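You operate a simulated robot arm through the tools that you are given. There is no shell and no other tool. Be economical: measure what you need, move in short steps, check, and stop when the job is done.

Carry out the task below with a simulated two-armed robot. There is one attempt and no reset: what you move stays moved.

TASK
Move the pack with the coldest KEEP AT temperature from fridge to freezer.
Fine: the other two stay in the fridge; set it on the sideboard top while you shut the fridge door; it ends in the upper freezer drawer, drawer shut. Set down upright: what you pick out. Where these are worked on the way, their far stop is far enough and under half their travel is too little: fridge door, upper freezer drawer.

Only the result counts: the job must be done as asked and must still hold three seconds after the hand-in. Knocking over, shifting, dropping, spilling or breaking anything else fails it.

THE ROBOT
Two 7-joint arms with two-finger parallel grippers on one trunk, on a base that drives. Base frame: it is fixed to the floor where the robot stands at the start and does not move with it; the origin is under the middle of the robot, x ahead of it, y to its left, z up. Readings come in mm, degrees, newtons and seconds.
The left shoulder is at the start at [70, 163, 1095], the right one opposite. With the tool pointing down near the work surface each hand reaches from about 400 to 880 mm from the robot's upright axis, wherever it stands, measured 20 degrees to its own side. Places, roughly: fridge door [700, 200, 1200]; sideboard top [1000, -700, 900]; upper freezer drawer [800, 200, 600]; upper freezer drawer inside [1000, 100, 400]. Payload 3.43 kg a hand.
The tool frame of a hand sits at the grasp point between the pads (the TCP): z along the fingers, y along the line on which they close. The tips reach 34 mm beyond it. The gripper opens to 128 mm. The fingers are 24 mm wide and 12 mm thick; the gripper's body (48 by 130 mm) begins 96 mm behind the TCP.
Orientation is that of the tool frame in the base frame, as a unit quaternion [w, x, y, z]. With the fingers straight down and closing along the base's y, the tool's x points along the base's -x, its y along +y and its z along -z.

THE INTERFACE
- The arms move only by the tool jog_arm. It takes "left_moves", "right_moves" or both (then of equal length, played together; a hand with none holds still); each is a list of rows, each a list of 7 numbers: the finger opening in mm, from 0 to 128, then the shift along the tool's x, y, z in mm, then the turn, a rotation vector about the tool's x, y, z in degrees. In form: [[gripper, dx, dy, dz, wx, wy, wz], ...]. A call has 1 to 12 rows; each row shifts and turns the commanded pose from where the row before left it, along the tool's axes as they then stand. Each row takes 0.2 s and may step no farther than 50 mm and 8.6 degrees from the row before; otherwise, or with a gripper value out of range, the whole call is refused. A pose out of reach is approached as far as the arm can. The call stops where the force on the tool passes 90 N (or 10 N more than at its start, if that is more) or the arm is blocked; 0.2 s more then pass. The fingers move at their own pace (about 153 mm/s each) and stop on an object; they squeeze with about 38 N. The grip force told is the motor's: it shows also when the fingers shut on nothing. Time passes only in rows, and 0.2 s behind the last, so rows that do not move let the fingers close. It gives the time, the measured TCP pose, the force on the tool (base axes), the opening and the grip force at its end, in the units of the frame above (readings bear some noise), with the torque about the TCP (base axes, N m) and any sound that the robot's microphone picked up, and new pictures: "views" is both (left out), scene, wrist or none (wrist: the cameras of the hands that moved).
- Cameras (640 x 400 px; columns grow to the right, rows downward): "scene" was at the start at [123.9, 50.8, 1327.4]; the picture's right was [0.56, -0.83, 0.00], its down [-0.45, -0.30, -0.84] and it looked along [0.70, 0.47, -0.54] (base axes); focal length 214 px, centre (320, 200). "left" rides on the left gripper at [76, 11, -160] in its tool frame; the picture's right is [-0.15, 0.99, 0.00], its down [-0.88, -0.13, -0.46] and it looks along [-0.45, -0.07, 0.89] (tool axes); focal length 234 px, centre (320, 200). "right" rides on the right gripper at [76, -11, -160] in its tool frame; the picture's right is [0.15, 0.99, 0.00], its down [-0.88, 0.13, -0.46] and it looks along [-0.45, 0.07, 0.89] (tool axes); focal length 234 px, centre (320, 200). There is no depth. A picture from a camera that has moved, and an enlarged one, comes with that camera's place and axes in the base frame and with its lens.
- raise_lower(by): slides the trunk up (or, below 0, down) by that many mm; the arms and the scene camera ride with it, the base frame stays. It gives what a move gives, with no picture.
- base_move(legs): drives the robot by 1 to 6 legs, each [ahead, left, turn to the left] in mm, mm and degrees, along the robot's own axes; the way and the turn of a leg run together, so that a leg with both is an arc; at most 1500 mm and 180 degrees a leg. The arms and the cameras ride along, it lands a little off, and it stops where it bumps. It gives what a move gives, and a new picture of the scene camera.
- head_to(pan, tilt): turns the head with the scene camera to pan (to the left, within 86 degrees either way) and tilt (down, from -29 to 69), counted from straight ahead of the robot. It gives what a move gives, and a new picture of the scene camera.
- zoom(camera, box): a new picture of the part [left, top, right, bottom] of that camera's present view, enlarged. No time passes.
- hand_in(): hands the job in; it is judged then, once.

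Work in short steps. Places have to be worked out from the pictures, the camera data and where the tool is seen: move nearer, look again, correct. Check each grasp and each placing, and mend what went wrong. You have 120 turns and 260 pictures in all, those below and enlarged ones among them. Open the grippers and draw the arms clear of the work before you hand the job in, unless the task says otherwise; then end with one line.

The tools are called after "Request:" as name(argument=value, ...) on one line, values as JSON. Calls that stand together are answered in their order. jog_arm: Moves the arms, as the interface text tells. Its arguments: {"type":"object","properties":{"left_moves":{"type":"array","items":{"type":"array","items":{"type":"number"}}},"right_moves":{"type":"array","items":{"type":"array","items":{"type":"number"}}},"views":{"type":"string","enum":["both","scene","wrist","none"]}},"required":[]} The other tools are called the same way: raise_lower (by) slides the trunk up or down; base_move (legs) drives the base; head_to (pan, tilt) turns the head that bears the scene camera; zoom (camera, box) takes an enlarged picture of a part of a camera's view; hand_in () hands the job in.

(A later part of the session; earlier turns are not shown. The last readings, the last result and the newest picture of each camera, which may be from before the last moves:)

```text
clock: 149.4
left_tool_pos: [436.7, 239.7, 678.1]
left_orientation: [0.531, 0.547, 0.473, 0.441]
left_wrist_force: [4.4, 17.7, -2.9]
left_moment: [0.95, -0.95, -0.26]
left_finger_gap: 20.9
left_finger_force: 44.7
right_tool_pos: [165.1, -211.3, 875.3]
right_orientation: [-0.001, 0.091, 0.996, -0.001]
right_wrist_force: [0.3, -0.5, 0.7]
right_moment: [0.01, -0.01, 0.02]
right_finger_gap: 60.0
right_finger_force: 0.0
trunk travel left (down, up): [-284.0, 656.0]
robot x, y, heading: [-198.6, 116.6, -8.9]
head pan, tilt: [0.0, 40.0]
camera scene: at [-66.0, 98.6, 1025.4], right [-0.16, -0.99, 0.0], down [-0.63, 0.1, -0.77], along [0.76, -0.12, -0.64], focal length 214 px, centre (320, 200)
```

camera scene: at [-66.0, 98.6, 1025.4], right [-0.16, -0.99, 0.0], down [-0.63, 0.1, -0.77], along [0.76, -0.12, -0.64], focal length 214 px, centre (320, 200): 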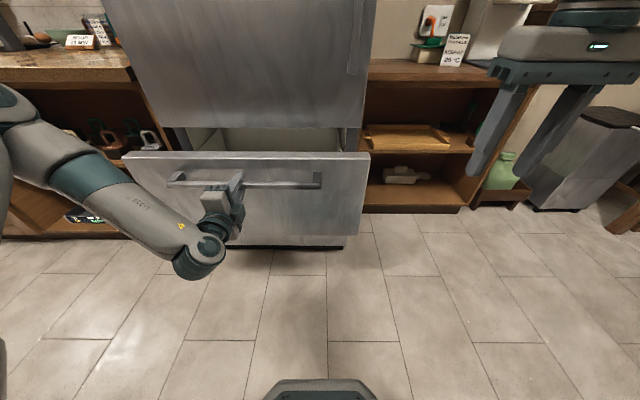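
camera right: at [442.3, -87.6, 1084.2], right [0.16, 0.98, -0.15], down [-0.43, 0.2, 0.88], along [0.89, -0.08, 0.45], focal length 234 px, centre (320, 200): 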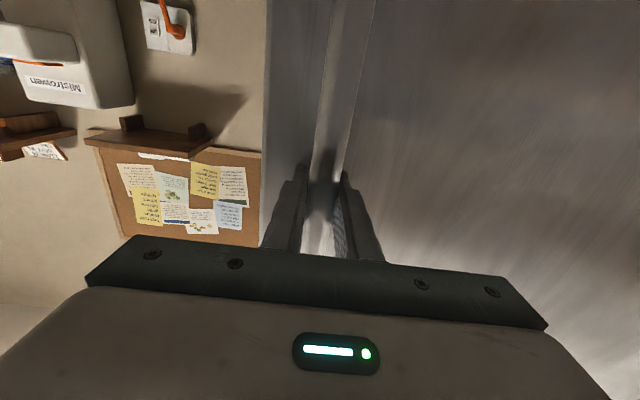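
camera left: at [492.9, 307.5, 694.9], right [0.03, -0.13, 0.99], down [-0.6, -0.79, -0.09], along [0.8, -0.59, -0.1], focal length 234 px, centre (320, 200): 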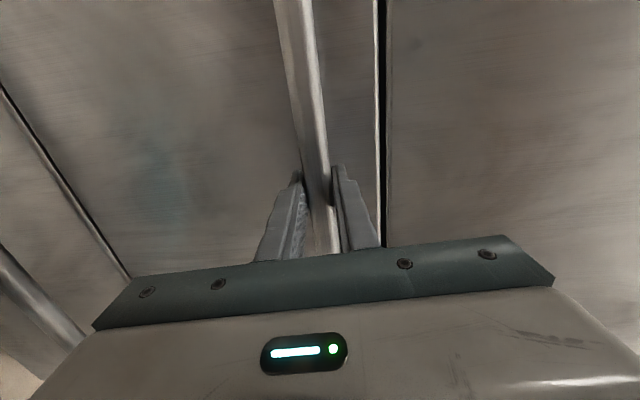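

The drawer follows. I pull 150 mm more toward its stop.

Request:
base_move(legs=[[-100, -3, 0], [-50, -2, 0]])

```text
clock: 151.1
left_tool_pos: [288.5, 260.5, 678.8]
left_orientation: [0.53, 0.546, 0.475, 0.441]
left_wrist_force: [6.7, 31.6, -0.2]
left_moment: [0.97, -0.99, 0.24]
left_finger_gap: 21.2
left_finger_force: 44.9
right_tool_pos: [15.1, -192.1, 875.8]
right_orientation: [0.0, 0.092, 0.996, -0.002]
right_wrist_force: [0.0, 0.2, -0.1]
right_moment: [-0.01, -0.01, 0.02]
right_finger_gap: 60.3
right_finger_force: 0.0
trunk travel left (down, up): [-284.0, 656.0]
robot x, y, heading: [-350.3, 136.2, -9.3]
head pan, tilt: [0.0, 40.0]
camera scene: at [-214.9, 118.6, 1025.5], right [-0.16, -0.99, 0.0], down [-0.63, 0.1, -0.77], along [0.76, -0.12, -0.64], focal length 214 px, centre (320, 200)
```

scene: 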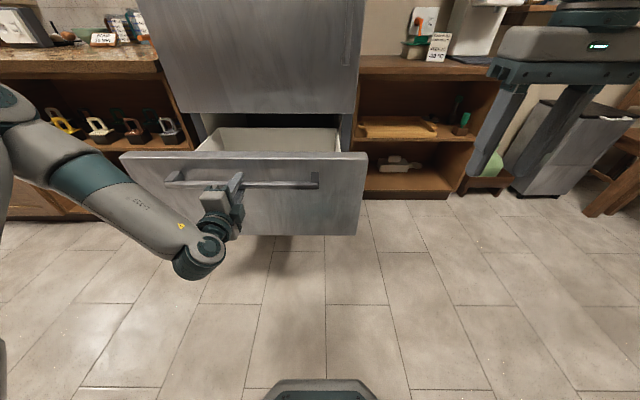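

The drawer is 350 mm out. I try another 60 mm to see if its stop is reached.

Request:
base_move(legs=[[-60, -2, 0]])

```text
clock: 152.0
left_tool_pos: [227.8, 265.6, 679.5]
left_orientation: [0.53, 0.547, 0.473, 0.443]
left_wrist_force: [16.7, -3.7, 11.5]
left_moment: [0.9, -0.82, -0.67]
left_finger_gap: 20.6
left_finger_force: 45.2
right_tool_pos: [-44.1, -186.3, 875.0]
right_orientation: [0.0, 0.091, 0.996, -0.001]
right_wrist_force: [0.8, 0.1, -0.3]
right_moment: [0.03, 0.01, 0.0]
right_finger_gap: 59.9
right_finger_force: 0.0
trunk travel left (down, up): [-284.0, 656.0]
robot x, y, heading: [-404.8, 142.7, -9.1]
head pan, tilt: [0.0, 40.0]
camera scene: at [-274.6, 123.6, 1025.6], right [-0.16, -0.99, 0.0], down [-0.63, 0.1, -0.77], along [0.76, -0.12, -0.64], focal length 214 px, centre (320, 200)
```

scene: 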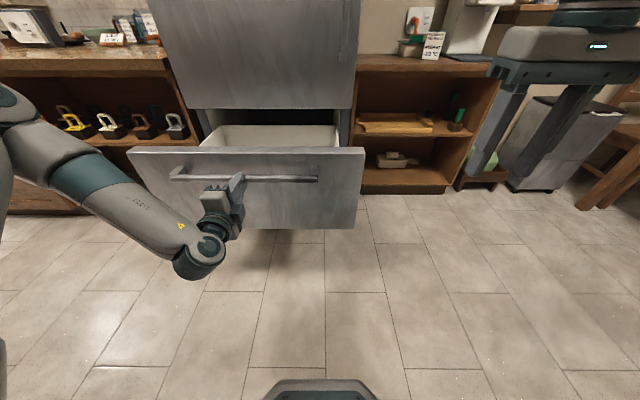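

The drawer has reached its stop: the grip slid slightly on the bar. I release, back off, raise the trunk so both hands clear everything, and drive toward the sideboard.

Request:
jog_arm(left_moves=[[90, 0, 0, 0, 0, 0, 0], [90, 0, 0, 0, 0, 0, 0], [90, 0, 0, 0, 0, 0, 0]], views="none")

Request:
base_move(legs=[[-70, 0, 0]])

Request:
raise_lower(by=350)

Request:
base_move(legs=[[682, -693, 0]])

```text
clock: 152.8
left_tool_pos: [228.6, 265.5, 678.7]
left_orientation: [0.531, 0.546, 0.473, 0.443]
left_wrist_force: [0.2, 0.1, 0.0]
left_moment: [0.01, -0.03, 0.0]
left_finger_gap: 90.1
left_finger_force: 0.0
right_tool_pos: [-44.2, -185.5, 875.0]
right_orientation: [0.001, 0.091, 0.996, -0.001]
right_wrist_force: [-0.9, -0.6, -0.4]
right_moment: [0.0, -0.03, 0.01]
right_finger_gap: 60.2
right_finger_force: 0.0
trunk travel left (down, up): [-284.0, 656.0]
robot x, y, heading: [-407.9, 140.7, -9.2]
head pan, tilt: [0.0, 40.0]
```

```text
clock: 153.9
left_tool_pos: [159.6, 277.3, 679.7]
left_orientation: [0.531, 0.546, 0.473, 0.443]
left_wrist_force: [-0.1, 0.3, 0.4]
left_moment: [-0.02, 0.0, 0.0]
left_finger_gap: 90.1
left_finger_force: 0.1
right_tool_pos: [-114.1, -174.6, 876.8]
right_orientation: [0.001, 0.09, 0.996, 0.0]
right_wrist_force: [-1.0, 1.0, -0.2]
right_moment: [0.03, -0.01, 0.0]
right_finger_gap: 59.9
right_finger_force: 0.1
trunk travel left (down, up): [-284.0, 656.0]
robot x, y, heading: [-475.5, 157.0, -9.4]
head pan, tilt: [0.0, 40.0]
camera scene: at [-345.1, 135.6, 1025.6], right [-0.16, -0.99, 0.0], down [-0.63, 0.1, -0.77], along [0.76, -0.12, -0.64], focal length 214 px, centre (320, 200)
```

scene: 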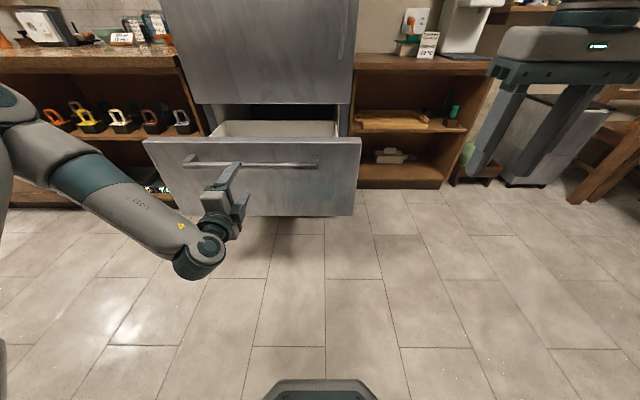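

```text
clock: 157.3
left_tool_pos: [158.0, 277.0, 1029.5]
left_orientation: [0.531, 0.546, 0.473, 0.442]
left_wrist_force: [-0.3, -0.4, -0.3]
left_moment: [0.03, 0.0, -0.03]
left_finger_gap: 90.1
left_finger_force: 0.1
right_tool_pos: [-111.9, -174.4, 1226.0]
right_orientation: [0.0, 0.091, 0.996, 0.0]
right_wrist_force: [-0.5, 0.2, 1.0]
right_moment: [0.02, 0.04, -0.01]
right_finger_gap: 59.7
right_finger_force: 0.0
trunk travel left (down, up): [-634.0, 306.0]
robot x, y, heading: [-480.8, 153.9, -9.2]
head pan, tilt: [0.0, 40.0]
```

```text
clock: 162.4
left_tool_pos: [740.1, -518.4, 1029.2]
left_orientation: [0.531, 0.548, 0.472, 0.442]
left_wrist_force: [-0.2, -0.2, 0.1]
left_moment: [0.02, -0.02, -0.01]
left_finger_gap: 90.2
left_finger_force: 0.0
right_tool_pos: [468.3, -969.2, 1225.4]
right_orientation: [0.0, 0.091, 0.996, -0.001]
right_wrist_force: [-1.5, -0.4, 0.2]
right_moment: [0.03, 0.02, 0.0]
right_finger_gap: 59.8
right_finger_force: 0.1
trunk travel left (down, up): [-634.0, 306.0]
robot x, y, heading: [103.8, -636.5, -9.1]
head pan, tilt: [0.0, 40.0]
camera scene: at [237.2, -658.9, 1375.4], right [-0.16, -0.99, 0.0], down [-0.63, 0.1, -0.77], along [0.76, -0.12, -0.64], focal length 214 px, centre (320, 200)
```

scene: 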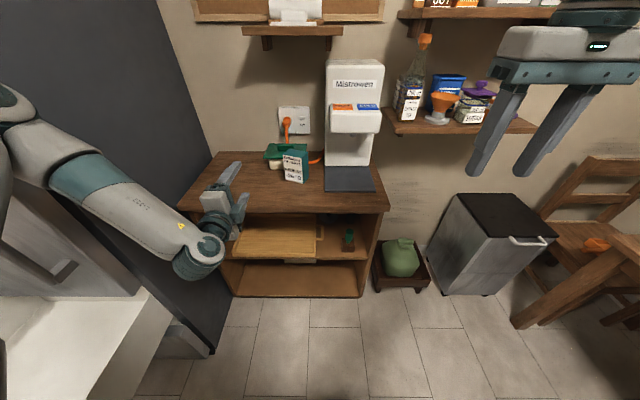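

The pack is still standing on the sideboard. I swing the right hand forward and inward, high above it, and open it.

Request:
jog_arm(right_moves=[[128, -31, 29, 0, 0, 0, 0], [128, -31, 29, 0, 0, 0, 0], [128, -31, 29, 0, 0, 0, 0], [128, -31, 29, 0, 0, 0, 0], [128, -31, 29, 0, 0, 0, 0], [128, -31, 29, 0, 0, 0, 0], [128, -31, 29, 0, 0, 0, 0], [128, -31, 29, 0, 0, 0, 0], [128, -31, 29, 0, 0, 0, 0], [128, -29, 29, 0, 0, 0, 0]], views="none")

Request:
jog_arm(right_moves=[[128, 0, 0, 0, 0, 0, 8.5], [128, 0, 0, 0, 0, 0, 8.5], [128, 0, 0, 0, 0, 0, 8.5], [128, 0, 0, 0, 0, 0, 0]], views="both")

```text
clock: 164.6
left_tool_pos: [741.0, -510.3, 1028.1]
left_orientation: [0.533, 0.544, 0.475, 0.44]
left_wrist_force: [0.0, 0.9, -0.3]
left_moment: [-0.04, -0.06, -0.16]
left_finger_gap: 89.8
left_finger_force: 0.1
right_tool_pos: [822.8, -734.0, 1226.1]
right_orientation: [0.002, 0.088, 0.996, -0.005]
right_wrist_force: [0.6, -2.6, 0.6]
right_moment: [0.38, 0.09, 0.0]
right_finger_gap: 127.9
right_finger_force: 0.1
trunk travel left (down, up): [-634.0, 306.0]
robot x, y, heading: [105.9, -635.3, -9.4]
head pan, tilt: [0.0, 40.0]
```

```text
clock: 165.6
left_tool_pos: [739.6, -517.4, 1029.9]
left_orientation: [0.532, 0.546, 0.473, 0.442]
left_wrist_force: [-0.1, 0.5, 0.0]
left_moment: [-0.03, 0.01, 0.01]
left_finger_gap: 89.8
left_finger_force: 0.0
right_tool_pos: [823.6, -739.8, 1225.4]
right_orientation: [-0.001, 0.309, 0.951, -0.001]
right_wrist_force: [1.1, -0.8, -0.3]
right_moment: [0.01, -0.03, -0.02]
right_finger_gap: 128.0
right_finger_force: 0.1
trunk travel left (down, up): [-634.0, 306.0]
robot x, y, heading: [104.2, -638.7, -9.0]
head pan, tilt: [0.0, 40.0]
camera scene: at [237.3, -658.2, 1375.4], right [-0.16, -0.99, 0.0], down [-0.63, 0.1, -0.77], along [0.76, -0.12, -0.64], focal length 214 px, centre (320, 200)
camera right: at [754.7, -704.3, 1384.4], right [0.46, 0.89, 0.0], down [0.79, -0.41, 0.46], along [0.4, -0.21, -0.89], focal length 234 px, centre (320, 200)
```

scene: 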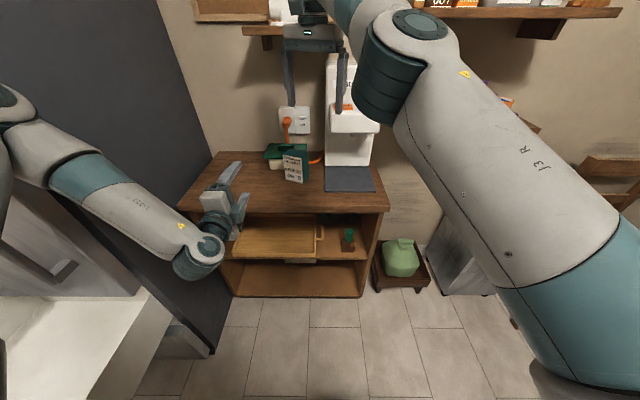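
right: 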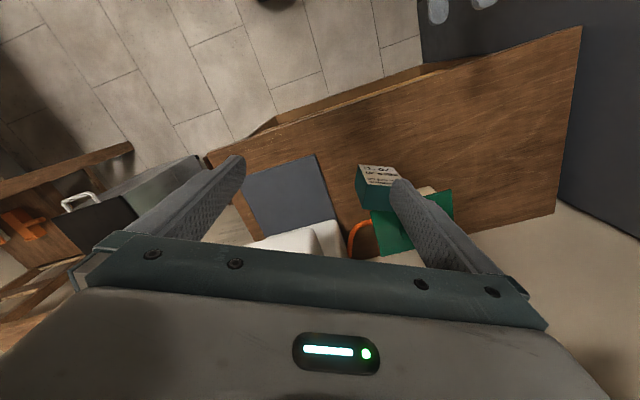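

The wrist camera puts the pack's top near (992,-700). I drive 120 mm ahead and look again.

Request:
base_move(legs=[[120, 45, 0]])

Request:
zoom(camera="right", box=[0, 0, 640, 400])

```text
clock: 166.9
left_tool_pos: [858.1, -511.4, 1035.7]
left_orientation: [0.529, 0.552, 0.465, 0.446]
left_wrist_force: [0.6, -0.4, 0.0]
left_moment: [0.01, 0.0, -0.01]
left_finger_gap: 90.1
left_finger_force: 0.1
right_tool_pos: [940.1, -734.6, 1227.2]
right_orientation: [0.001, 0.31, 0.951, 0.009]
right_wrist_force: [-0.4, 0.4, 0.5]
right_moment: [0.0, -0.01, 0.0]
right_finger_gap: 127.9
right_finger_force: 0.0
trunk travel left (down, up): [-634.0, 306.0]
robot x, y, heading: [228.2, -614.1, -9.5]
head pan, tilt: [0.0, 40.0]
camera scene: at [352.7, -655.6, 1375.7], right [-0.16, -0.99, -0.02], down [-0.63, 0.12, -0.77], along [0.76, -0.11, -0.64], focal length 214 px, centre (320, 200)
```

scene: 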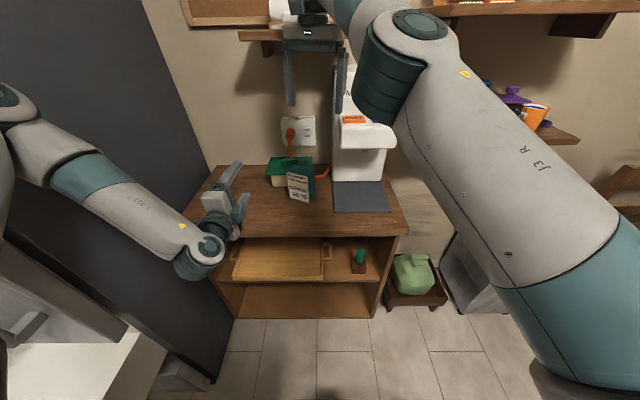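

```text
1.00 times, centred on (320, 200) of right (not enlarged: the box is as wide or as high as the picture)
camera zoom: at [869.9, -702.5, 1387.6], right [0.46, 0.89, 0.02], down [0.79, -0.42, 0.46], along [0.41, -0.2, -0.89], focal length 234 px, centre (320, 200)
```

zoom: 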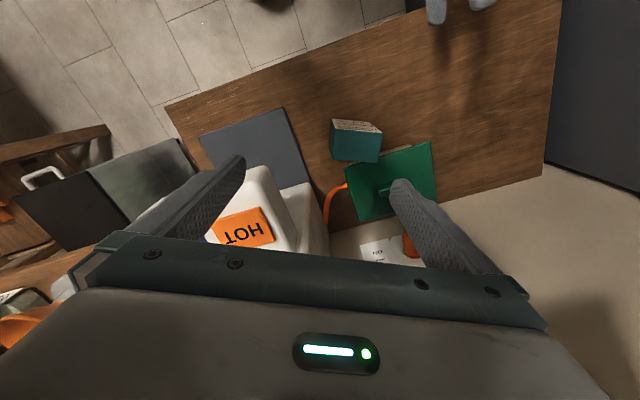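

The readings show a slight roll of the robot, possibly contact on the left side. I look left to check before going on.

Request:
head_to(pan=45, tilt=35)

```text
clock: 168.0
left_tool_pos: [859.3, -512.1, 1035.7]
left_orientation: [0.53, 0.553, 0.464, 0.445]
left_wrist_force: [0.5, 0.7, -1.0]
left_moment: [0.0, 0.01, 0.03]
left_finger_gap: 90.0
left_finger_force: 0.0
right_tool_pos: [939.4, -733.8, 1228.6]
right_orientation: [0.002, 0.308, 0.951, 0.008]
right_wrist_force: [-0.6, 0.5, 0.0]
right_moment: [0.01, 0.01, -0.01]
right_finger_gap: 127.9
right_finger_force: 0.1
trunk travel left (down, up): [-634.0, 306.0]
robot x, y, heading: [226.6, -612.1, -9.1]
head pan, tilt: [45.0, 35.0]
camera scene: at [340.6, -588.9, 1384.3], right [0.58, -0.81, -0.01], down [-0.46, -0.32, -0.83], along [0.67, 0.49, -0.56], focal length 214 px, centre (320, 200)
```

scene: 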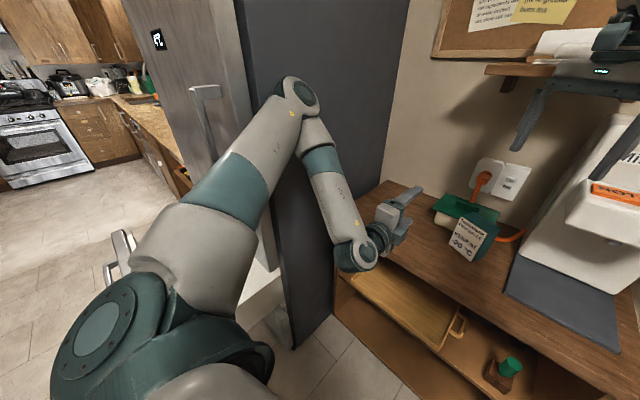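

The left elbow is resting against the fridge's side. I back off and shift right, then reach over with the right arm instead.

Request:
base_move(legs=[[-20, -75, 0]])

Request:
jog_arm(right_moves=[[128, 0, 36, 0, 0, 0, 0], [128, 0, 36, 0, 0, 0, 0], [128, 0, 36, 0, 0, 0, 0], [128, 0, 36, 0, 0, 0, 0], [128, 0, 0, 0, 0, 0, 0]], views="both")

```text
clock: 169.0
left_tool_pos: [831.7, -565.0, 1027.7]
left_orientation: [0.532, 0.548, 0.472, 0.44]
left_wrist_force: [0.1, -0.8, -0.2]
left_moment: [-0.01, 0.01, 0.03]
left_finger_gap: 90.0
left_finger_force: 0.0
right_tool_pos: [918.2, -784.5, 1224.2]
right_orientation: [0.0, 0.308, 0.951, -0.002]
right_wrist_force: [0.4, 1.3, -0.6]
right_moment: [-0.01, -0.02, -0.02]
right_finger_gap: 127.8
right_finger_force: 0.1
trunk travel left (down, up): [-634.0, 306.0]
robot x, y, heading: [196.1, -686.3, -9.1]
head pan, tilt: [45.0, 35.0]
camera scene: at [318.3, -637.9, 1382.7], right [0.58, -0.81, 0.0], down [-0.47, -0.34, -0.82], along [0.66, 0.48, -0.57], focal length 214 px, centre (320, 200)
```

scene: 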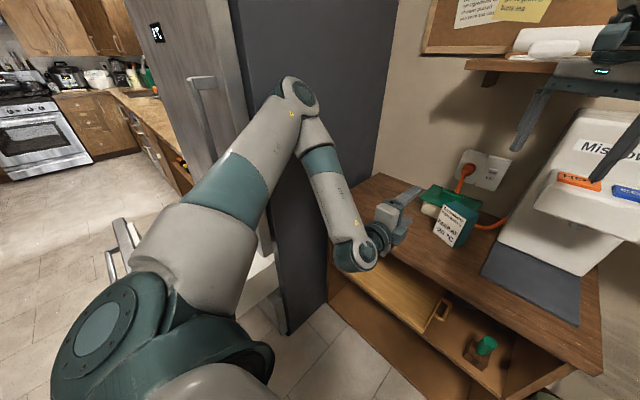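

```text
clock: 170.2
left_tool_pos: [833.4, -565.7, 1029.7]
left_orientation: [0.532, 0.548, 0.472, 0.441]
left_wrist_force: [-0.3, -0.2, -0.4]
left_moment: [-0.01, -0.01, 0.01]
left_finger_gap: 89.9
left_finger_force: 0.1
right_tool_pos: [907.5, -716.2, 1199.6]
right_orientation: [0.001, 0.308, 0.951, 0.0]
right_wrist_force: [-0.7, -0.5, 0.2]
right_moment: [0.04, 0.01, 0.01]
right_finger_gap: 127.7
right_finger_force: 0.0
right hand out of reach, approached as far as the arm can: row 1, 2, 3, 4
trunk travel left (down, up): [-634.0, 306.0]
robot x, y, heading: [196.3, -687.8, -8.8]
head pan, tilt: [45.0, 35.0]
camera scene: at [317.4, -640.5, 1383.0], right [0.58, -0.81, 0.0], down [-0.47, -0.33, -0.82], along [0.67, 0.48, -0.57], focal length 214 px, centre (320, 200)
camera right: at [839.2, -681.3, 1359.7], right [0.46, 0.89, 0.0], down [0.79, -0.41, 0.46], along [0.41, -0.21, -0.89], focal length 234 px, centre (320, 200)
```

scene: 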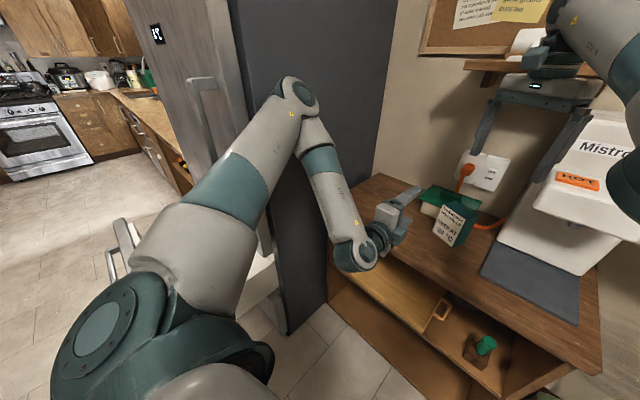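
right: 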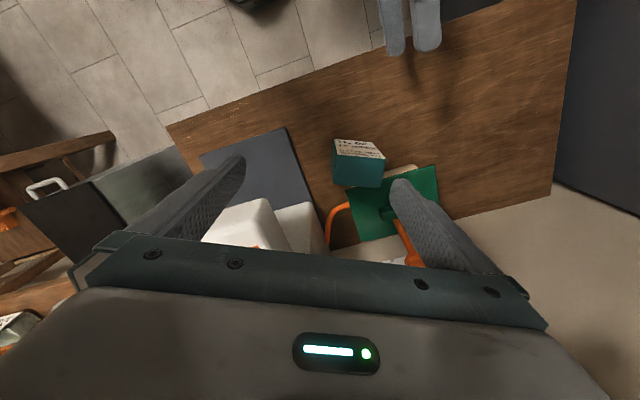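

At this height the right arm is at its reach limit. Lowering should free it, so I descend to just above the pack's top.

Request:
jog_arm(right_moves=[[128, 0, 0, 48, 0, 0, 0], [128, 0, 0, 48, 0, 0, 0], [128, 0, 0, 48, 0, 0, 0], [128, 0, 0, 40, 0, 0, 0], [128, 0, 0, 0, 0, 0, 0]], views="wrist")

```text
clock: 171.4
left_tool_pos: [832.7, -565.1, 1030.0]
left_orientation: [0.532, 0.548, 0.471, 0.441]
left_wrist_force: [0.2, -0.8, -0.4]
left_moment: [0.02, 0.01, 0.01]
left_finger_gap: 90.1
left_finger_force: 0.1
right_tool_pos: [957.0, -730.2, 1029.0]
right_orientation: [0.0, 0.308, 0.951, 0.0]
right_wrist_force: [-0.4, 0.0, -0.5]
right_moment: [0.03, -0.02, -0.01]
right_finger_gap: 127.9
right_finger_force: 0.1
right hand out of reach, approached as far as the arm can: row 1, 2, 3, 4
trunk travel left (down, up): [-634.0, 306.0]
robot x, y, heading: [197.2, -678.9, -9.4]
head pan, tilt: [45.0, 35.0]
camera right: at [888.5, -694.5, 1188.9], right [0.46, 0.89, 0.0], down [0.79, -0.41, 0.46], along [0.4, -0.21, -0.89], focal length 234 px, centre (320, 200)
```

right: 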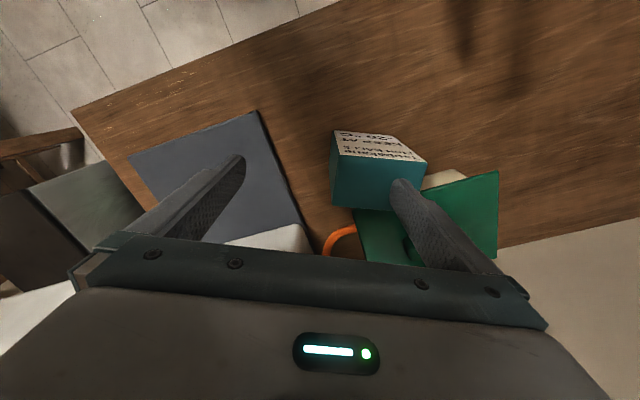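

Turning the robot about 19° left would put the pack straight ahead of the right shoulder and free the left elbow. I first bring the right hand up and right to a comfortable pose.

Request:
jog_arm(right_moves=[[128, 0, -30, -30, 0, 0, 0], [128, 0, -30, -30, 0, 0, 0], [128, -10, -40, -20, 0, 0, 0], [128, -15, -43, 0, 0, 0, 0], [128, -15, -43, 0, 0, 0, 0], [128, -15, -43, 0, 0, 0, 0], [128, -10, -43, 0, 0, 0, 0], [128, 0, 0, 0, 0, 0, 8], [128, 0, 0, 0, 0, 0, 8]], views="none")

Request:
base_move(legs=[[-40, 0, 0], [0, 0, 19]])

Request:
zoom(camera="right", box=[0, 0, 640, 400])

```text
clock: 172.0
left_tool_pos: [832.3, -549.1, 1027.7]
left_orientation: [0.531, 0.544, 0.476, 0.442]
left_wrist_force: [-0.5, 0.5, -0.2]
left_moment: [-0.01, 0.02, -0.01]
left_finger_gap: 89.9
left_finger_force: 0.0
right_tool_pos: [984.8, -749.7, 1139.7]
right_orientation: [0.055, 0.366, 0.925, 0.081]
right_wrist_force: [17.6, 43.6, 8.7]
right_moment: [-0.8, 0.47, -0.74]
right_finger_gap: 103.0
right_finger_force: 0.1
right hand out of reach, approached as far as the arm can: row 1
trunk travel left (down, up): [-634.0, 306.0]
robot x, y, heading: [200.2, -681.3, -8.4]
head pan, tilt: [45.0, 35.0]
stopped in row 2 (right hand): the force on the tool passed its limit at 118 N (the readings are from after the stop); the commanded pose is now the measured one
```

```text
clock: 173.9
left_tool_pos: [718.7, -352.9, 1027.8]
left_orientation: [0.45, 0.46, 0.557, 0.525]
left_wrist_force: [-0.2, 0.0, 0.0]
left_moment: [0.01, 0.01, 0.0]
left_finger_gap: 89.9
left_finger_force: 0.0
right_tool_pos: [929.1, -501.3, 1138.9]
right_orientation: [0.043, 0.215, 0.972, 0.086]
right_wrist_force: [-1.2, 0.0, 0.1]
right_moment: [-0.03, 0.0, 0.01]
right_finger_gap: 128.3
right_finger_force: 0.1
trunk travel left (down, up): [-634.0, 306.0]
robot x, y, heading: [157.4, -676.9, 10.2]
head pan, tilt: [45.0, 35.0]
camera scene: at [257.9, -594.6, 1382.9], right [0.82, -0.57, 0.0], down [-0.33, -0.47, -0.82], along [0.47, 0.67, -0.57], focal length 214 px, centre (320, 200)
```

scene: 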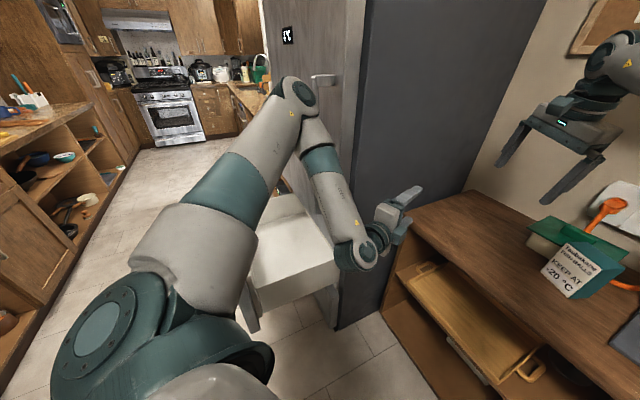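

```text
1.00 times, centred on (320, 200) of right (not enlarged: the box is as wide or as high as the picture)
camera zoom: at [836.5, -504.5, 1289.9], right [0.27, 0.95, 0.18], down [0.79, -0.33, 0.51], along [0.54, 0.0, -0.84], focal length 234 px, centre (320, 200)
```

zoom: 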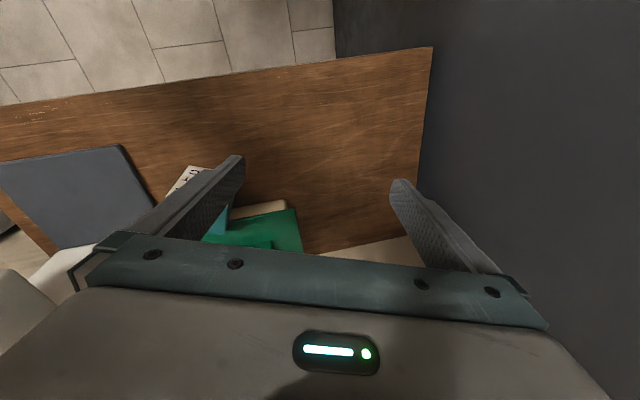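

The hand bumped something on its right (118 N) during that retreat, possibly the drinks machine. I look to see whether anything moved.

Request:
head_to(pan=-18, tilt=35)

Request:
zoom(camera="scene", box=[200, 40, 480, 260])

```text
clock: 175.3
left_tool_pos: [718.2, -353.9, 1029.6]
left_orientation: [0.449, 0.46, 0.557, 0.525]
left_wrist_force: [0.4, 0.1, -0.8]
left_moment: [0.01, -0.02, -0.04]
left_finger_gap: 90.1
left_finger_force: 0.1
right_tool_pos: [929.7, -503.6, 1139.2]
right_orientation: [0.042, 0.215, 0.972, 0.086]
right_wrist_force: [-0.7, -0.2, 0.5]
right_moment: [0.05, 0.0, 0.01]
right_finger_gap: 128.0
right_finger_force: 0.1
trunk travel left (down, up): [-634.0, 306.0]
robot x, y, heading: [155.7, -678.9, 10.2]
head pan, tilt: [-18.0, 35.0]
camera scene: at [294.4, -679.3, 1383.0], right [-0.13, -0.99, 0.0], down [-0.57, 0.08, -0.82], along [0.81, -0.11, -0.57], focal length 214 px, centre (320, 200)
```

scene: 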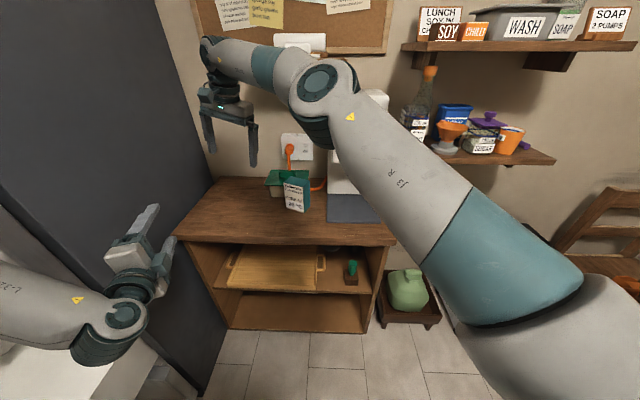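

```text
1.82 times, centred on (340, 150) of scene
camera zoom: at [294.4, -679.3, 1383.0], right [-0.13, -0.99, 0.0], down [-0.57, 0.08, -0.82], along [0.81, -0.11, -0.57], focal length 390 px, centre (284, 291)
```

zoom: 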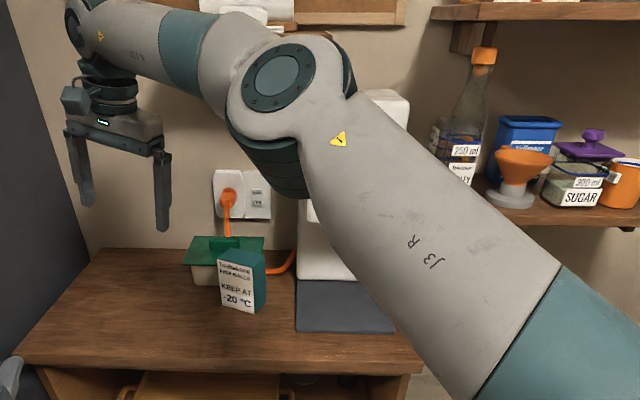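

The machine still lines up with its mat and nothing looks displaced. I level the right hand, aligning it to the pack's yaw, and bring it over in small steps with a narrower opening.

Request:
jog_arm(right_moves=[[112, 0, 0, 0, 5.4, 0.9, 4.5], [112, 0, 0, 0, 5.4, 0.9, 4.5], [112, -22, -32, 0, 0, 0, 0], [112, -22, -32, 0, 0, 0, 0], [112, -22, -32, 0, 0, 0, 0], [112, -11, -16, 0, 0, 0, 0], [112, 0, 0, 0, 0, 0, 0]], views="both")

```text
clock: 176.9
left_tool_pos: [717.4, -354.3, 1028.3]
left_orientation: [0.45, 0.46, 0.558, 0.524]
left_wrist_force: [0.0, 0.4, 0.8]
left_moment: [0.03, -0.01, -0.02]
left_finger_gap: 89.7
left_finger_force: 0.0
right_tool_pos: [918.3, -649.6, 1127.4]
right_orientation: [0.011, 0.272, 0.962, 0.022]
right_wrist_force: [0.1, 0.2, -0.4]
right_moment: [-0.01, 0.01, 0.01]
right_finger_gap: 112.0
right_finger_force: 0.1
right hand out of reach, approached as far as the arm can: row 1, 2
trunk travel left (down, up): [-634.0, 306.0]
robot x, y, heading: [159.6, -677.6, 10.4]
head pan, tilt: [-18.0, 35.0]
camera scene: at [294.3, -678.4, 1383.0], right [-0.13, -0.99, 0.0], down [-0.57, 0.08, -0.82], along [0.81, -0.11, -0.57], focal length 214 px, centre (320, 200)
camera right: at [840.3, -626.1, 1286.6], right [0.39, 0.92, 0.05], down [0.8, -0.37, 0.47], along [0.45, -0.15, -0.88], focal length 234 px, centre (320, 200)
```

scene: 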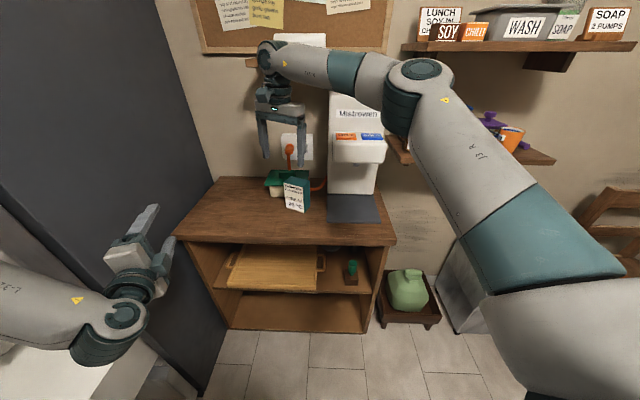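
right: 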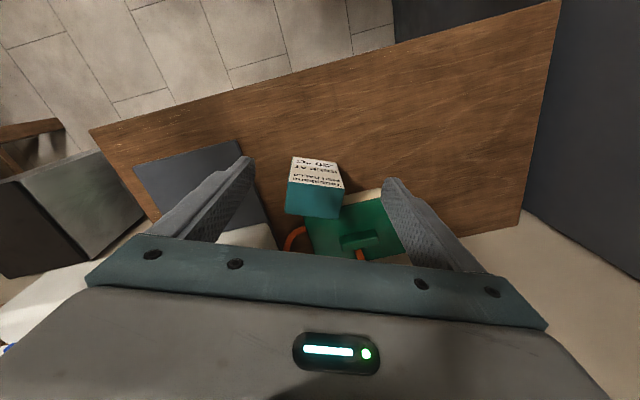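

The machine stands straight over its mat. The pack is about 74 mm ahead and 52 mm right of the hand, so I move the base by that and look down again.

Request:
base_move(legs=[[74, -50, 0]])

Request:
jog_arm(right_moves=[[112, 0, 0, 45, 0, 0, 0], [112, 0, 0, 45, 0, 0, 0], [112, 0, 0, 0, 0, 0, 0]], views="both")

```text
clock: 178.0
left_tool_pos: [799.0, -388.8, 1029.1]
left_orientation: [0.449, 0.461, 0.558, 0.524]
left_wrist_force: [0.0, -0.4, 0.2]
left_moment: [-0.04, -0.05, -0.03]
left_finger_gap: 89.7
left_finger_force: 0.0
right_tool_pos: [998.9, -684.9, 1127.1]
right_orientation: [0.011, 0.273, 0.962, 0.023]
right_wrist_force: [0.1, -0.3, -0.2]
right_moment: [0.03, 0.03, -0.04]
right_finger_gap: 112.0
right_finger_force: 0.1
trunk travel left (down, up): [-634.0, 306.0]
robot x, y, heading: [240.3, -714.0, 10.5]
head pan, tilt: [-18.0, 35.0]
camera scene: at [376.6, -715.1, 1383.0], right [-0.13, -0.99, 0.0], down [-0.57, 0.08, -0.82], along [0.81, -0.11, -0.57], focal length 214 px, centre (320, 200)
```

scene: 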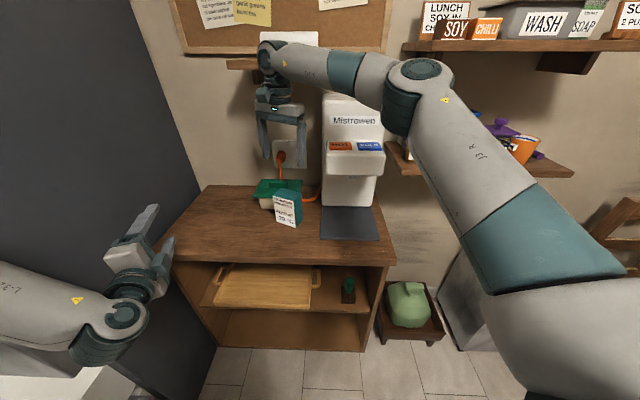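

```text
clock: 178.8
left_tool_pos: [798.6, -388.3, 1029.6]
left_orientation: [0.449, 0.46, 0.558, 0.525]
left_wrist_force: [0.8, -0.7, 0.4]
left_moment: [-0.01, 0.01, -0.03]
left_finger_gap: 89.8
left_finger_force: 0.0
right_tool_pos: [999.5, -682.7, 1038.5]
right_orientation: [0.013, 0.273, 0.962, 0.022]
right_wrist_force: [-0.8, -0.2, -0.1]
right_moment: [-0.02, 0.0, 0.01]
right_finger_gap: 111.9
right_finger_force: 0.1
trunk travel left (down, up): [-634.0, 306.0]
robot x, y, heading: [239.1, -712.8, 10.2]
head pan, tilt: [-18.0, 35.0]
camera scene: at [375.1, -714.9, 1383.2], right [-0.13, -0.99, 0.0], down [-0.57, 0.08, -0.82], along [0.81, -0.11, -0.57], focal length 214 px, centre (320, 200)
camera right: at [922.6, -659.3, 1196.4], right [0.39, 0.92, 0.05], down [0.8, -0.37, 0.47], along [0.45, -0.15, -0.88], focal length 234 px, centre (320, 200)
```

scene: 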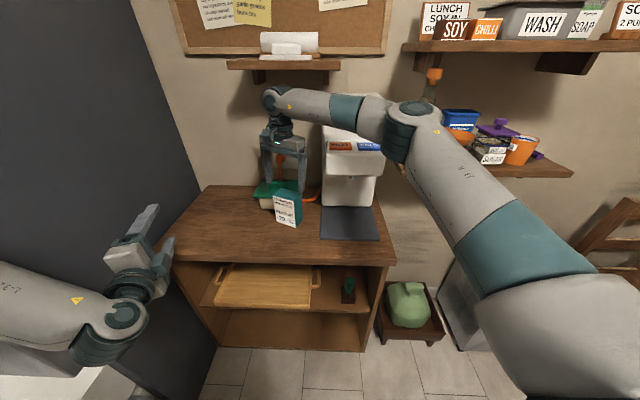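
right: 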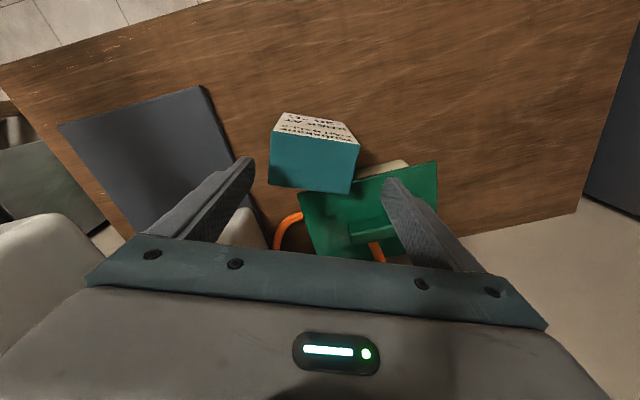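

The pack's top centre is at (1001,-689), nearly under the TCP and aligned. I correct a few millimetres and descend around it.

Request:
jog_arm(right_moves=[[112, -4, -10.5, 0, 0, 0, 0], [112, 0, 0, 40, 0, 0, 0], [112, 0, 0, 40, 0, 0, 0], [112, 0, 0, 30, 0, 0, 0], [112, 0, 0, 0, 0, 0, 0]], views="wrist")

```text
clock: 180.0
left_tool_pos: [793.4, -387.7, 1033.7]
left_orientation: [0.451, 0.458, 0.557, 0.527]
left_wrist_force: [0.3, 0.4, 0.4]
left_moment: [0.02, -0.01, 0.04]
left_finger_gap: 90.1
left_finger_force: 0.1
right_tool_pos: [1002.8, -686.5, 946.1]
right_orientation: [0.023, 0.273, 0.961, 0.03]
right_wrist_force: [-0.1, -0.6, -0.3]
right_moment: [0.0, -0.02, -0.02]
right_finger_gap: 111.9
right_finger_force: 0.2
trunk travel left (down, up): [-634.0, 306.0]
robot x, y, heading: [242.0, -710.4, 10.4]
head pan, tilt: [-18.0, 35.0]
camera right: at [922.2, -664.1, 1103.7], right [0.39, 0.92, 0.07], down [0.79, -0.37, 0.49], along [0.47, -0.14, -0.87], focal length 234 px, centre (320, 200)
```

right: 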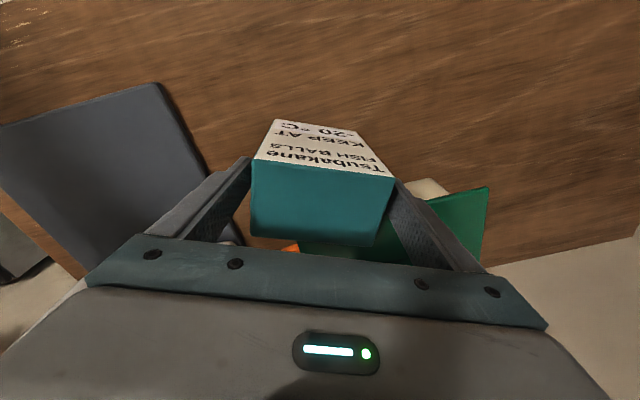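

The robot tilts slightly, so the forearm may be touching the machine as the hand lowers. The fingers already overlap the pack by about 45 mm, so I stop descending and grip here.

Request:
jog_arm(right_moves=[[90, 0, 0, 0, 0, 0, 0], [60, 0, 0, 0, 0, 0, 0], [40, 0, 0, 0, 0, 0, 0], [40, 0, 0, 0, 0, 0, 0]], views="both")

```text
clock: 181.0
left_tool_pos: [792.0, -386.6, 1032.1]
left_orientation: [0.452, 0.459, 0.556, 0.526]
left_wrist_force: [0.2, -0.4, 0.7]
left_moment: [-0.02, 0.0, 0.01]
left_finger_gap: 89.8
left_finger_force: 0.1
right_tool_pos: [1001.1, -685.5, 946.0]
right_orientation: [0.023, 0.272, 0.961, 0.03]
right_wrist_force: [9.9, -7.8, 28.8]
right_moment: [-1.31, 0.32, 0.44]
right_finger_gap: 84.7
right_finger_force: 37.5
trunk travel left (down, up): [-634.0, 306.0]
robot x, y, heading: [243.5, -712.8, 10.1]
head pan, tilt: [-18.0, 35.0]
camera scene: at [366.4, -713.2, 1384.2], right [-0.13, -0.99, 0.0], down [-0.56, 0.08, -0.82], along [0.82, -0.11, -0.57], focal length 214 px, centre (320, 200)
camera right: at [919.8, -663.6, 1103.1], right [0.39, 0.92, 0.07], down [0.79, -0.37, 0.49], along [0.47, -0.14, -0.87], focal length 234 px, centre (320, 200)
```

scene: 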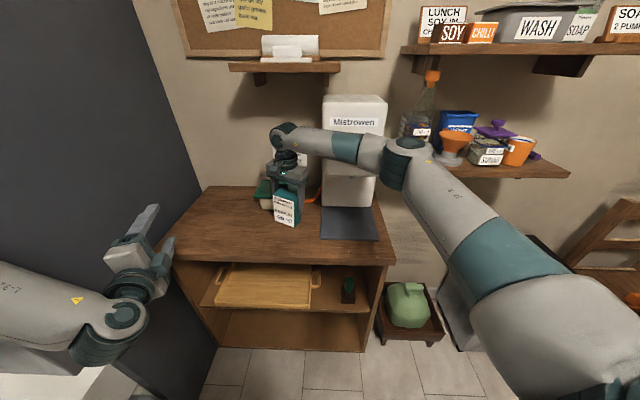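
right: 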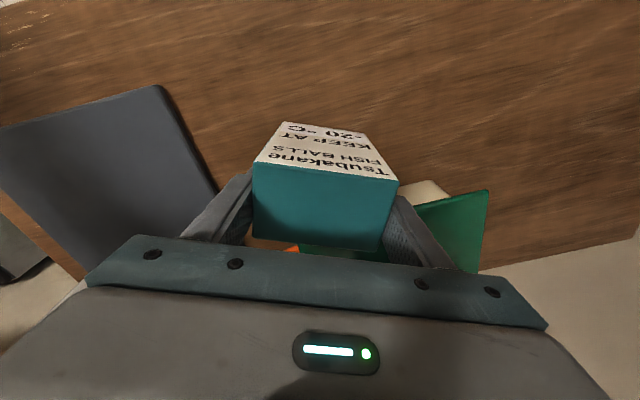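

Gripped (84.7 mm, 37.5 N). I lift straight up with the trunk, then back away.

Request:
raise_lower(by=130)

Request:
base_move(legs=[[-300, 0, 0]])

```text
clock: 182.6
left_tool_pos: [799.9, -389.2, 1158.4]
left_orientation: [0.449, 0.46, 0.557, 0.525]
left_wrist_force: [-0.3, -1.0, -0.2]
left_moment: [0.02, -0.01, 0.03]
left_finger_gap: 89.9
left_finger_force: 0.1
right_tool_pos: [1003.7, -689.2, 1056.2]
right_orientation: [0.011, 0.274, 0.962, 0.023]
right_wrist_force: [-0.6, 0.1, -2.7]
right_moment: [-0.04, 0.0, 0.0]
right_finger_gap: 84.8
right_finger_force: 38.1
trunk travel left (down, up): [-764.0, 176.0]
robot x, y, heading: [239.9, -714.1, 10.3]
head pan, tilt: [-18.0, 35.0]
```

```text
clock: 184.6
left_tool_pos: [502.0, -441.5, 1157.8]
left_orientation: [0.448, 0.46, 0.558, 0.525]
left_wrist_force: [-0.6, -0.2, 0.1]
left_moment: [0.01, -0.01, 0.0]
left_finger_gap: 90.0
left_finger_force: 0.1
right_tool_pos: [706.1, -743.0, 1053.9]
right_orientation: [0.01, 0.272, 0.962, 0.022]
right_wrist_force: [0.2, 0.0, -3.1]
right_moment: [-0.05, 0.0, 0.01]
right_finger_gap: 84.4
right_finger_force: 37.9
trunk travel left (down, up): [-764.0, 176.0]
robot x, y, heading: [-60.4, -767.6, 10.6]
head pan, tilt: [-18.0, 35.0]
camera scene: at [79.4, -769.3, 1512.7], right [-0.13, -0.99, 0.0], down [-0.57, 0.08, -0.82], along [0.81, -0.11, -0.57], focal length 214 px, centre (320, 200)
```

scene: 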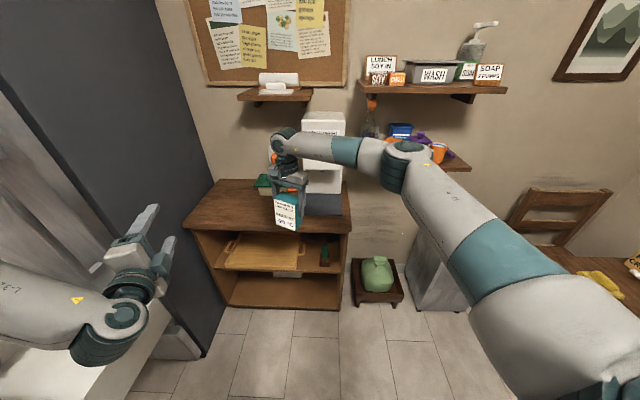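

The pack is held securely. I back up, square to the fridge, and translate left until the pack is above the open drawer, keeping everything high.

Request:
base_move(legs=[[-180, 0, 0], [0, 0, -20], [-150, 900, 0]])

Request:
head_to(pan=0, tilt=50)

```text
clock: 191.6
left_tool_pos: [407.0, 215.1, 1159.4]
left_orientation: [0.535, 0.551, 0.467, 0.438]
left_wrist_force: [0.4, -0.1, -0.5]
left_moment: [-0.02, 0.02, 0.04]
left_finger_gap: 90.2
left_finger_force: 0.1
right_tool_pos: [492.4, -138.7, 1054.5]
right_orientation: [0.015, 0.439, 0.898, 0.019]
right_wrist_force: [0.5, 0.8, -2.6]
right_moment: [-0.02, -0.02, 0.02]
right_finger_gap: 84.5
right_finger_force: 38.1
trunk travel left (down, up): [-764.0, 176.0]
robot x, y, heading: [-227.5, 107.5, -10.4]
head pan, tilt: [-18.0, 35.0]
camera scene: at [-103.7, 56.1, 1512.9], right [-0.47, -0.88, 0.0], down [-0.51, 0.27, -0.82], along [0.72, -0.39, -0.57], focal length 214 px, centre (320, 200)
```

scene: 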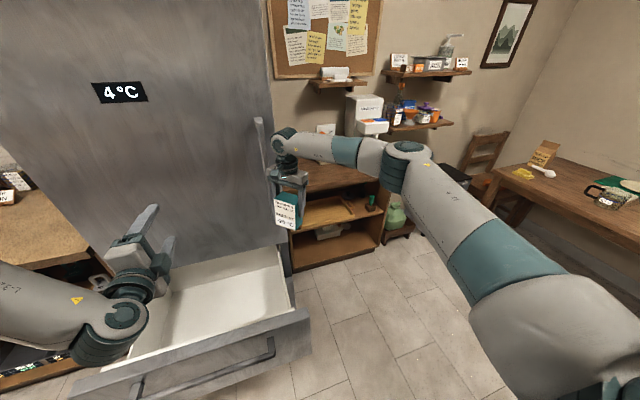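

```text
clock: 192.4
left_tool_pos: [406.4, 215.7, 1158.5]
left_orientation: [0.535, 0.551, 0.468, 0.438]
left_wrist_force: [0.6, 0.3, 0.0]
left_moment: [-0.02, 0.0, 0.03]
left_finger_gap: 90.2
left_finger_force: 0.0
right_tool_pos: [492.8, -137.8, 1055.2]
right_orientation: [0.014, 0.439, 0.898, 0.02]
right_wrist_force: [-0.3, 0.5, -2.7]
right_moment: [-0.02, -0.02, -0.04]
right_finger_gap: 84.5
right_finger_force: 38.2
trunk travel left (down, up): [-764.0, 176.0]
robot x, y, heading: [-231.9, 107.0, -9.7]
head pan, tilt: [0.0, 50.0]
camera scene: at [-105.6, 84.4, 1491.3], right [-0.18, -0.98, 0.0], down [-0.75, 0.13, -0.64], along [0.63, -0.11, -0.77], focal length 214 px, centre (320, 200)
```

scene: 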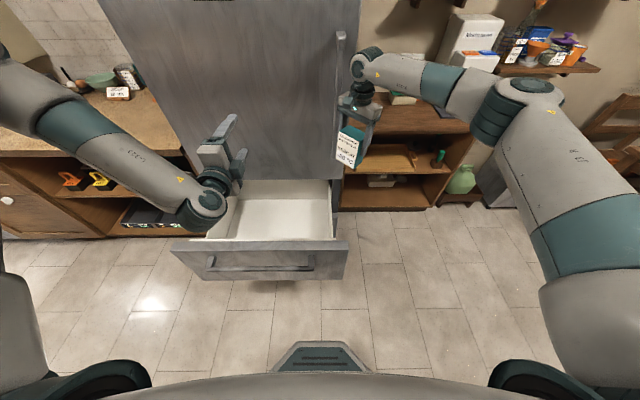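

The drawer is empty and wide open, with its front panel near x≈305. I shift the base so the pack is over the middle of the interior, then lower the trunk 200 mm.

Request:
base_move(legs=[[-45, 243, 0]])

Request:
raise_lower(by=-200)

Request:
head_to(pan=-5, tilt=50)

Request:
zoom(camera="right", box=[0, 0, 640, 400])

```text
clock: 194.2
left_tool_pos: [406.1, 459.2, 1160.0]
left_orientation: [0.536, 0.552, 0.467, 0.436]
left_wrist_force: [0.0, -0.9, -0.3]
left_moment: [0.02, -0.01, 0.04]
left_finger_gap: 89.7
left_finger_force: 0.1
right_tool_pos: [490.7, 104.4, 1054.8]
right_orientation: [0.014, 0.441, 0.897, 0.02]
right_wrist_force: [-0.2, 0.7, -3.5]
right_moment: [-0.01, -0.01, 0.02]
right_finger_gap: 84.7
right_finger_force: 37.8
trunk travel left (down, up): [-764.0, 176.0]
robot x, y, heading: [-235.4, 355.0, -10.1]
head pan, tilt: [0.0, 50.0]
camera scene: at [-106.7, 329.7, 1491.2], right [-0.18, -0.98, 0.0], down [-0.75, 0.14, -0.64], along [0.63, -0.11, -0.77], focal length 214 px, centre (320, 200)
```

scene: 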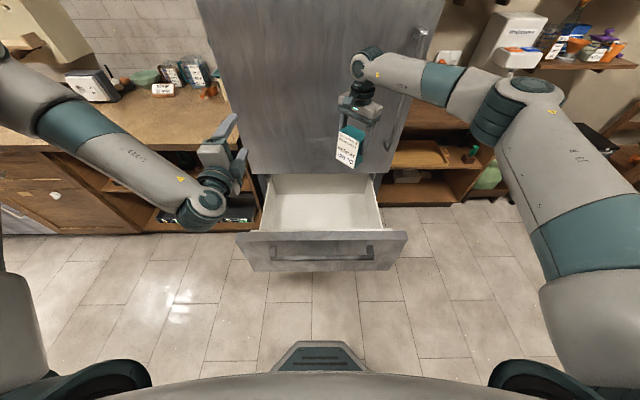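

```text
clock: 196.4
left_tool_pos: [405.0, 459.2, 959.3]
left_orientation: [0.536, 0.553, 0.465, 0.437]
left_wrist_force: [-0.3, 0.6, 0.3]
left_moment: [0.02, 0.01, -0.05]
left_finger_gap: 90.1
left_finger_force: 0.0
right_tool_pos: [490.5, 106.1, 855.5]
right_orientation: [0.015, 0.441, 0.897, 0.02]
right_wrist_force: [-0.8, 0.1, -3.4]
right_moment: [-0.02, 0.01, -0.02]
right_finger_gap: 84.7
right_finger_force: 37.8
trunk travel left (down, up): [-564.0, 376.0]
robot x, y, heading: [-235.0, 353.3, -10.4]
head pan, tilt: [0.0, 50.0]
```

```text
clock: 197.0
left_tool_pos: [405.9, 458.2, 958.5]
left_orientation: [0.536, 0.553, 0.466, 0.435]
left_wrist_force: [-0.2, -0.6, -0.2]
left_moment: [0.02, 0.0, -0.03]
left_finger_gap: 90.1
left_finger_force: 0.1
right_tool_pos: [491.3, 106.6, 855.5]
right_orientation: [0.014, 0.441, 0.897, 0.02]
right_wrist_force: [-0.6, -0.1, -2.3]
right_moment: [-0.01, 0.01, 0.01]
right_finger_gap: 84.5
right_finger_force: 38.1
trunk travel left (down, up): [-564.0, 376.0]
robot x, y, heading: [-233.0, 355.7, -10.2]
head pan, tilt: [-5.0, 50.0]
camera scene: at [-108.3, 324.3, 1291.2], right [-0.26, -0.96, 0.0], down [-0.74, 0.2, -0.64], along [0.62, -0.17, -0.77], focal length 214 px, centre (320, 200)
```

scene: 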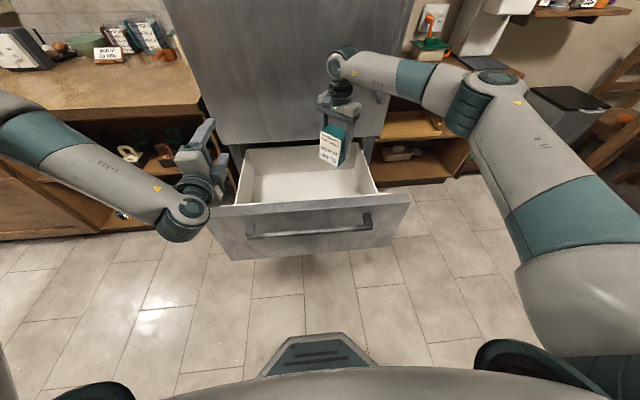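

```text
1.00 times, centred on (320, 200) of right (not enlarged: the box is as wide or as high as the picture)
camera zoom: at [427.7, 154.9, 1013.5], right [0.69, 0.72, 0.05], down [0.62, -0.63, 0.47], along [0.37, -0.3, -0.88], focal length 234 px, centre (320, 200)
```

zoom: 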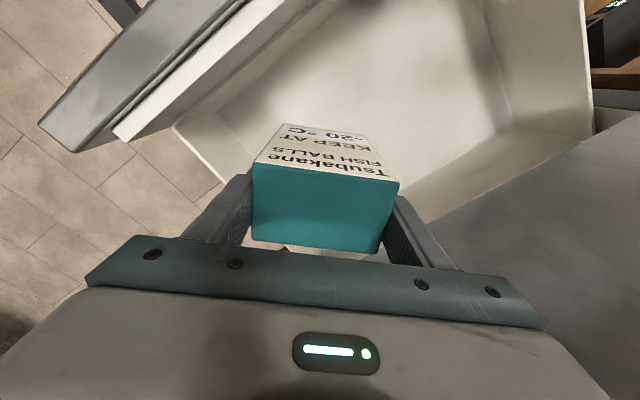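

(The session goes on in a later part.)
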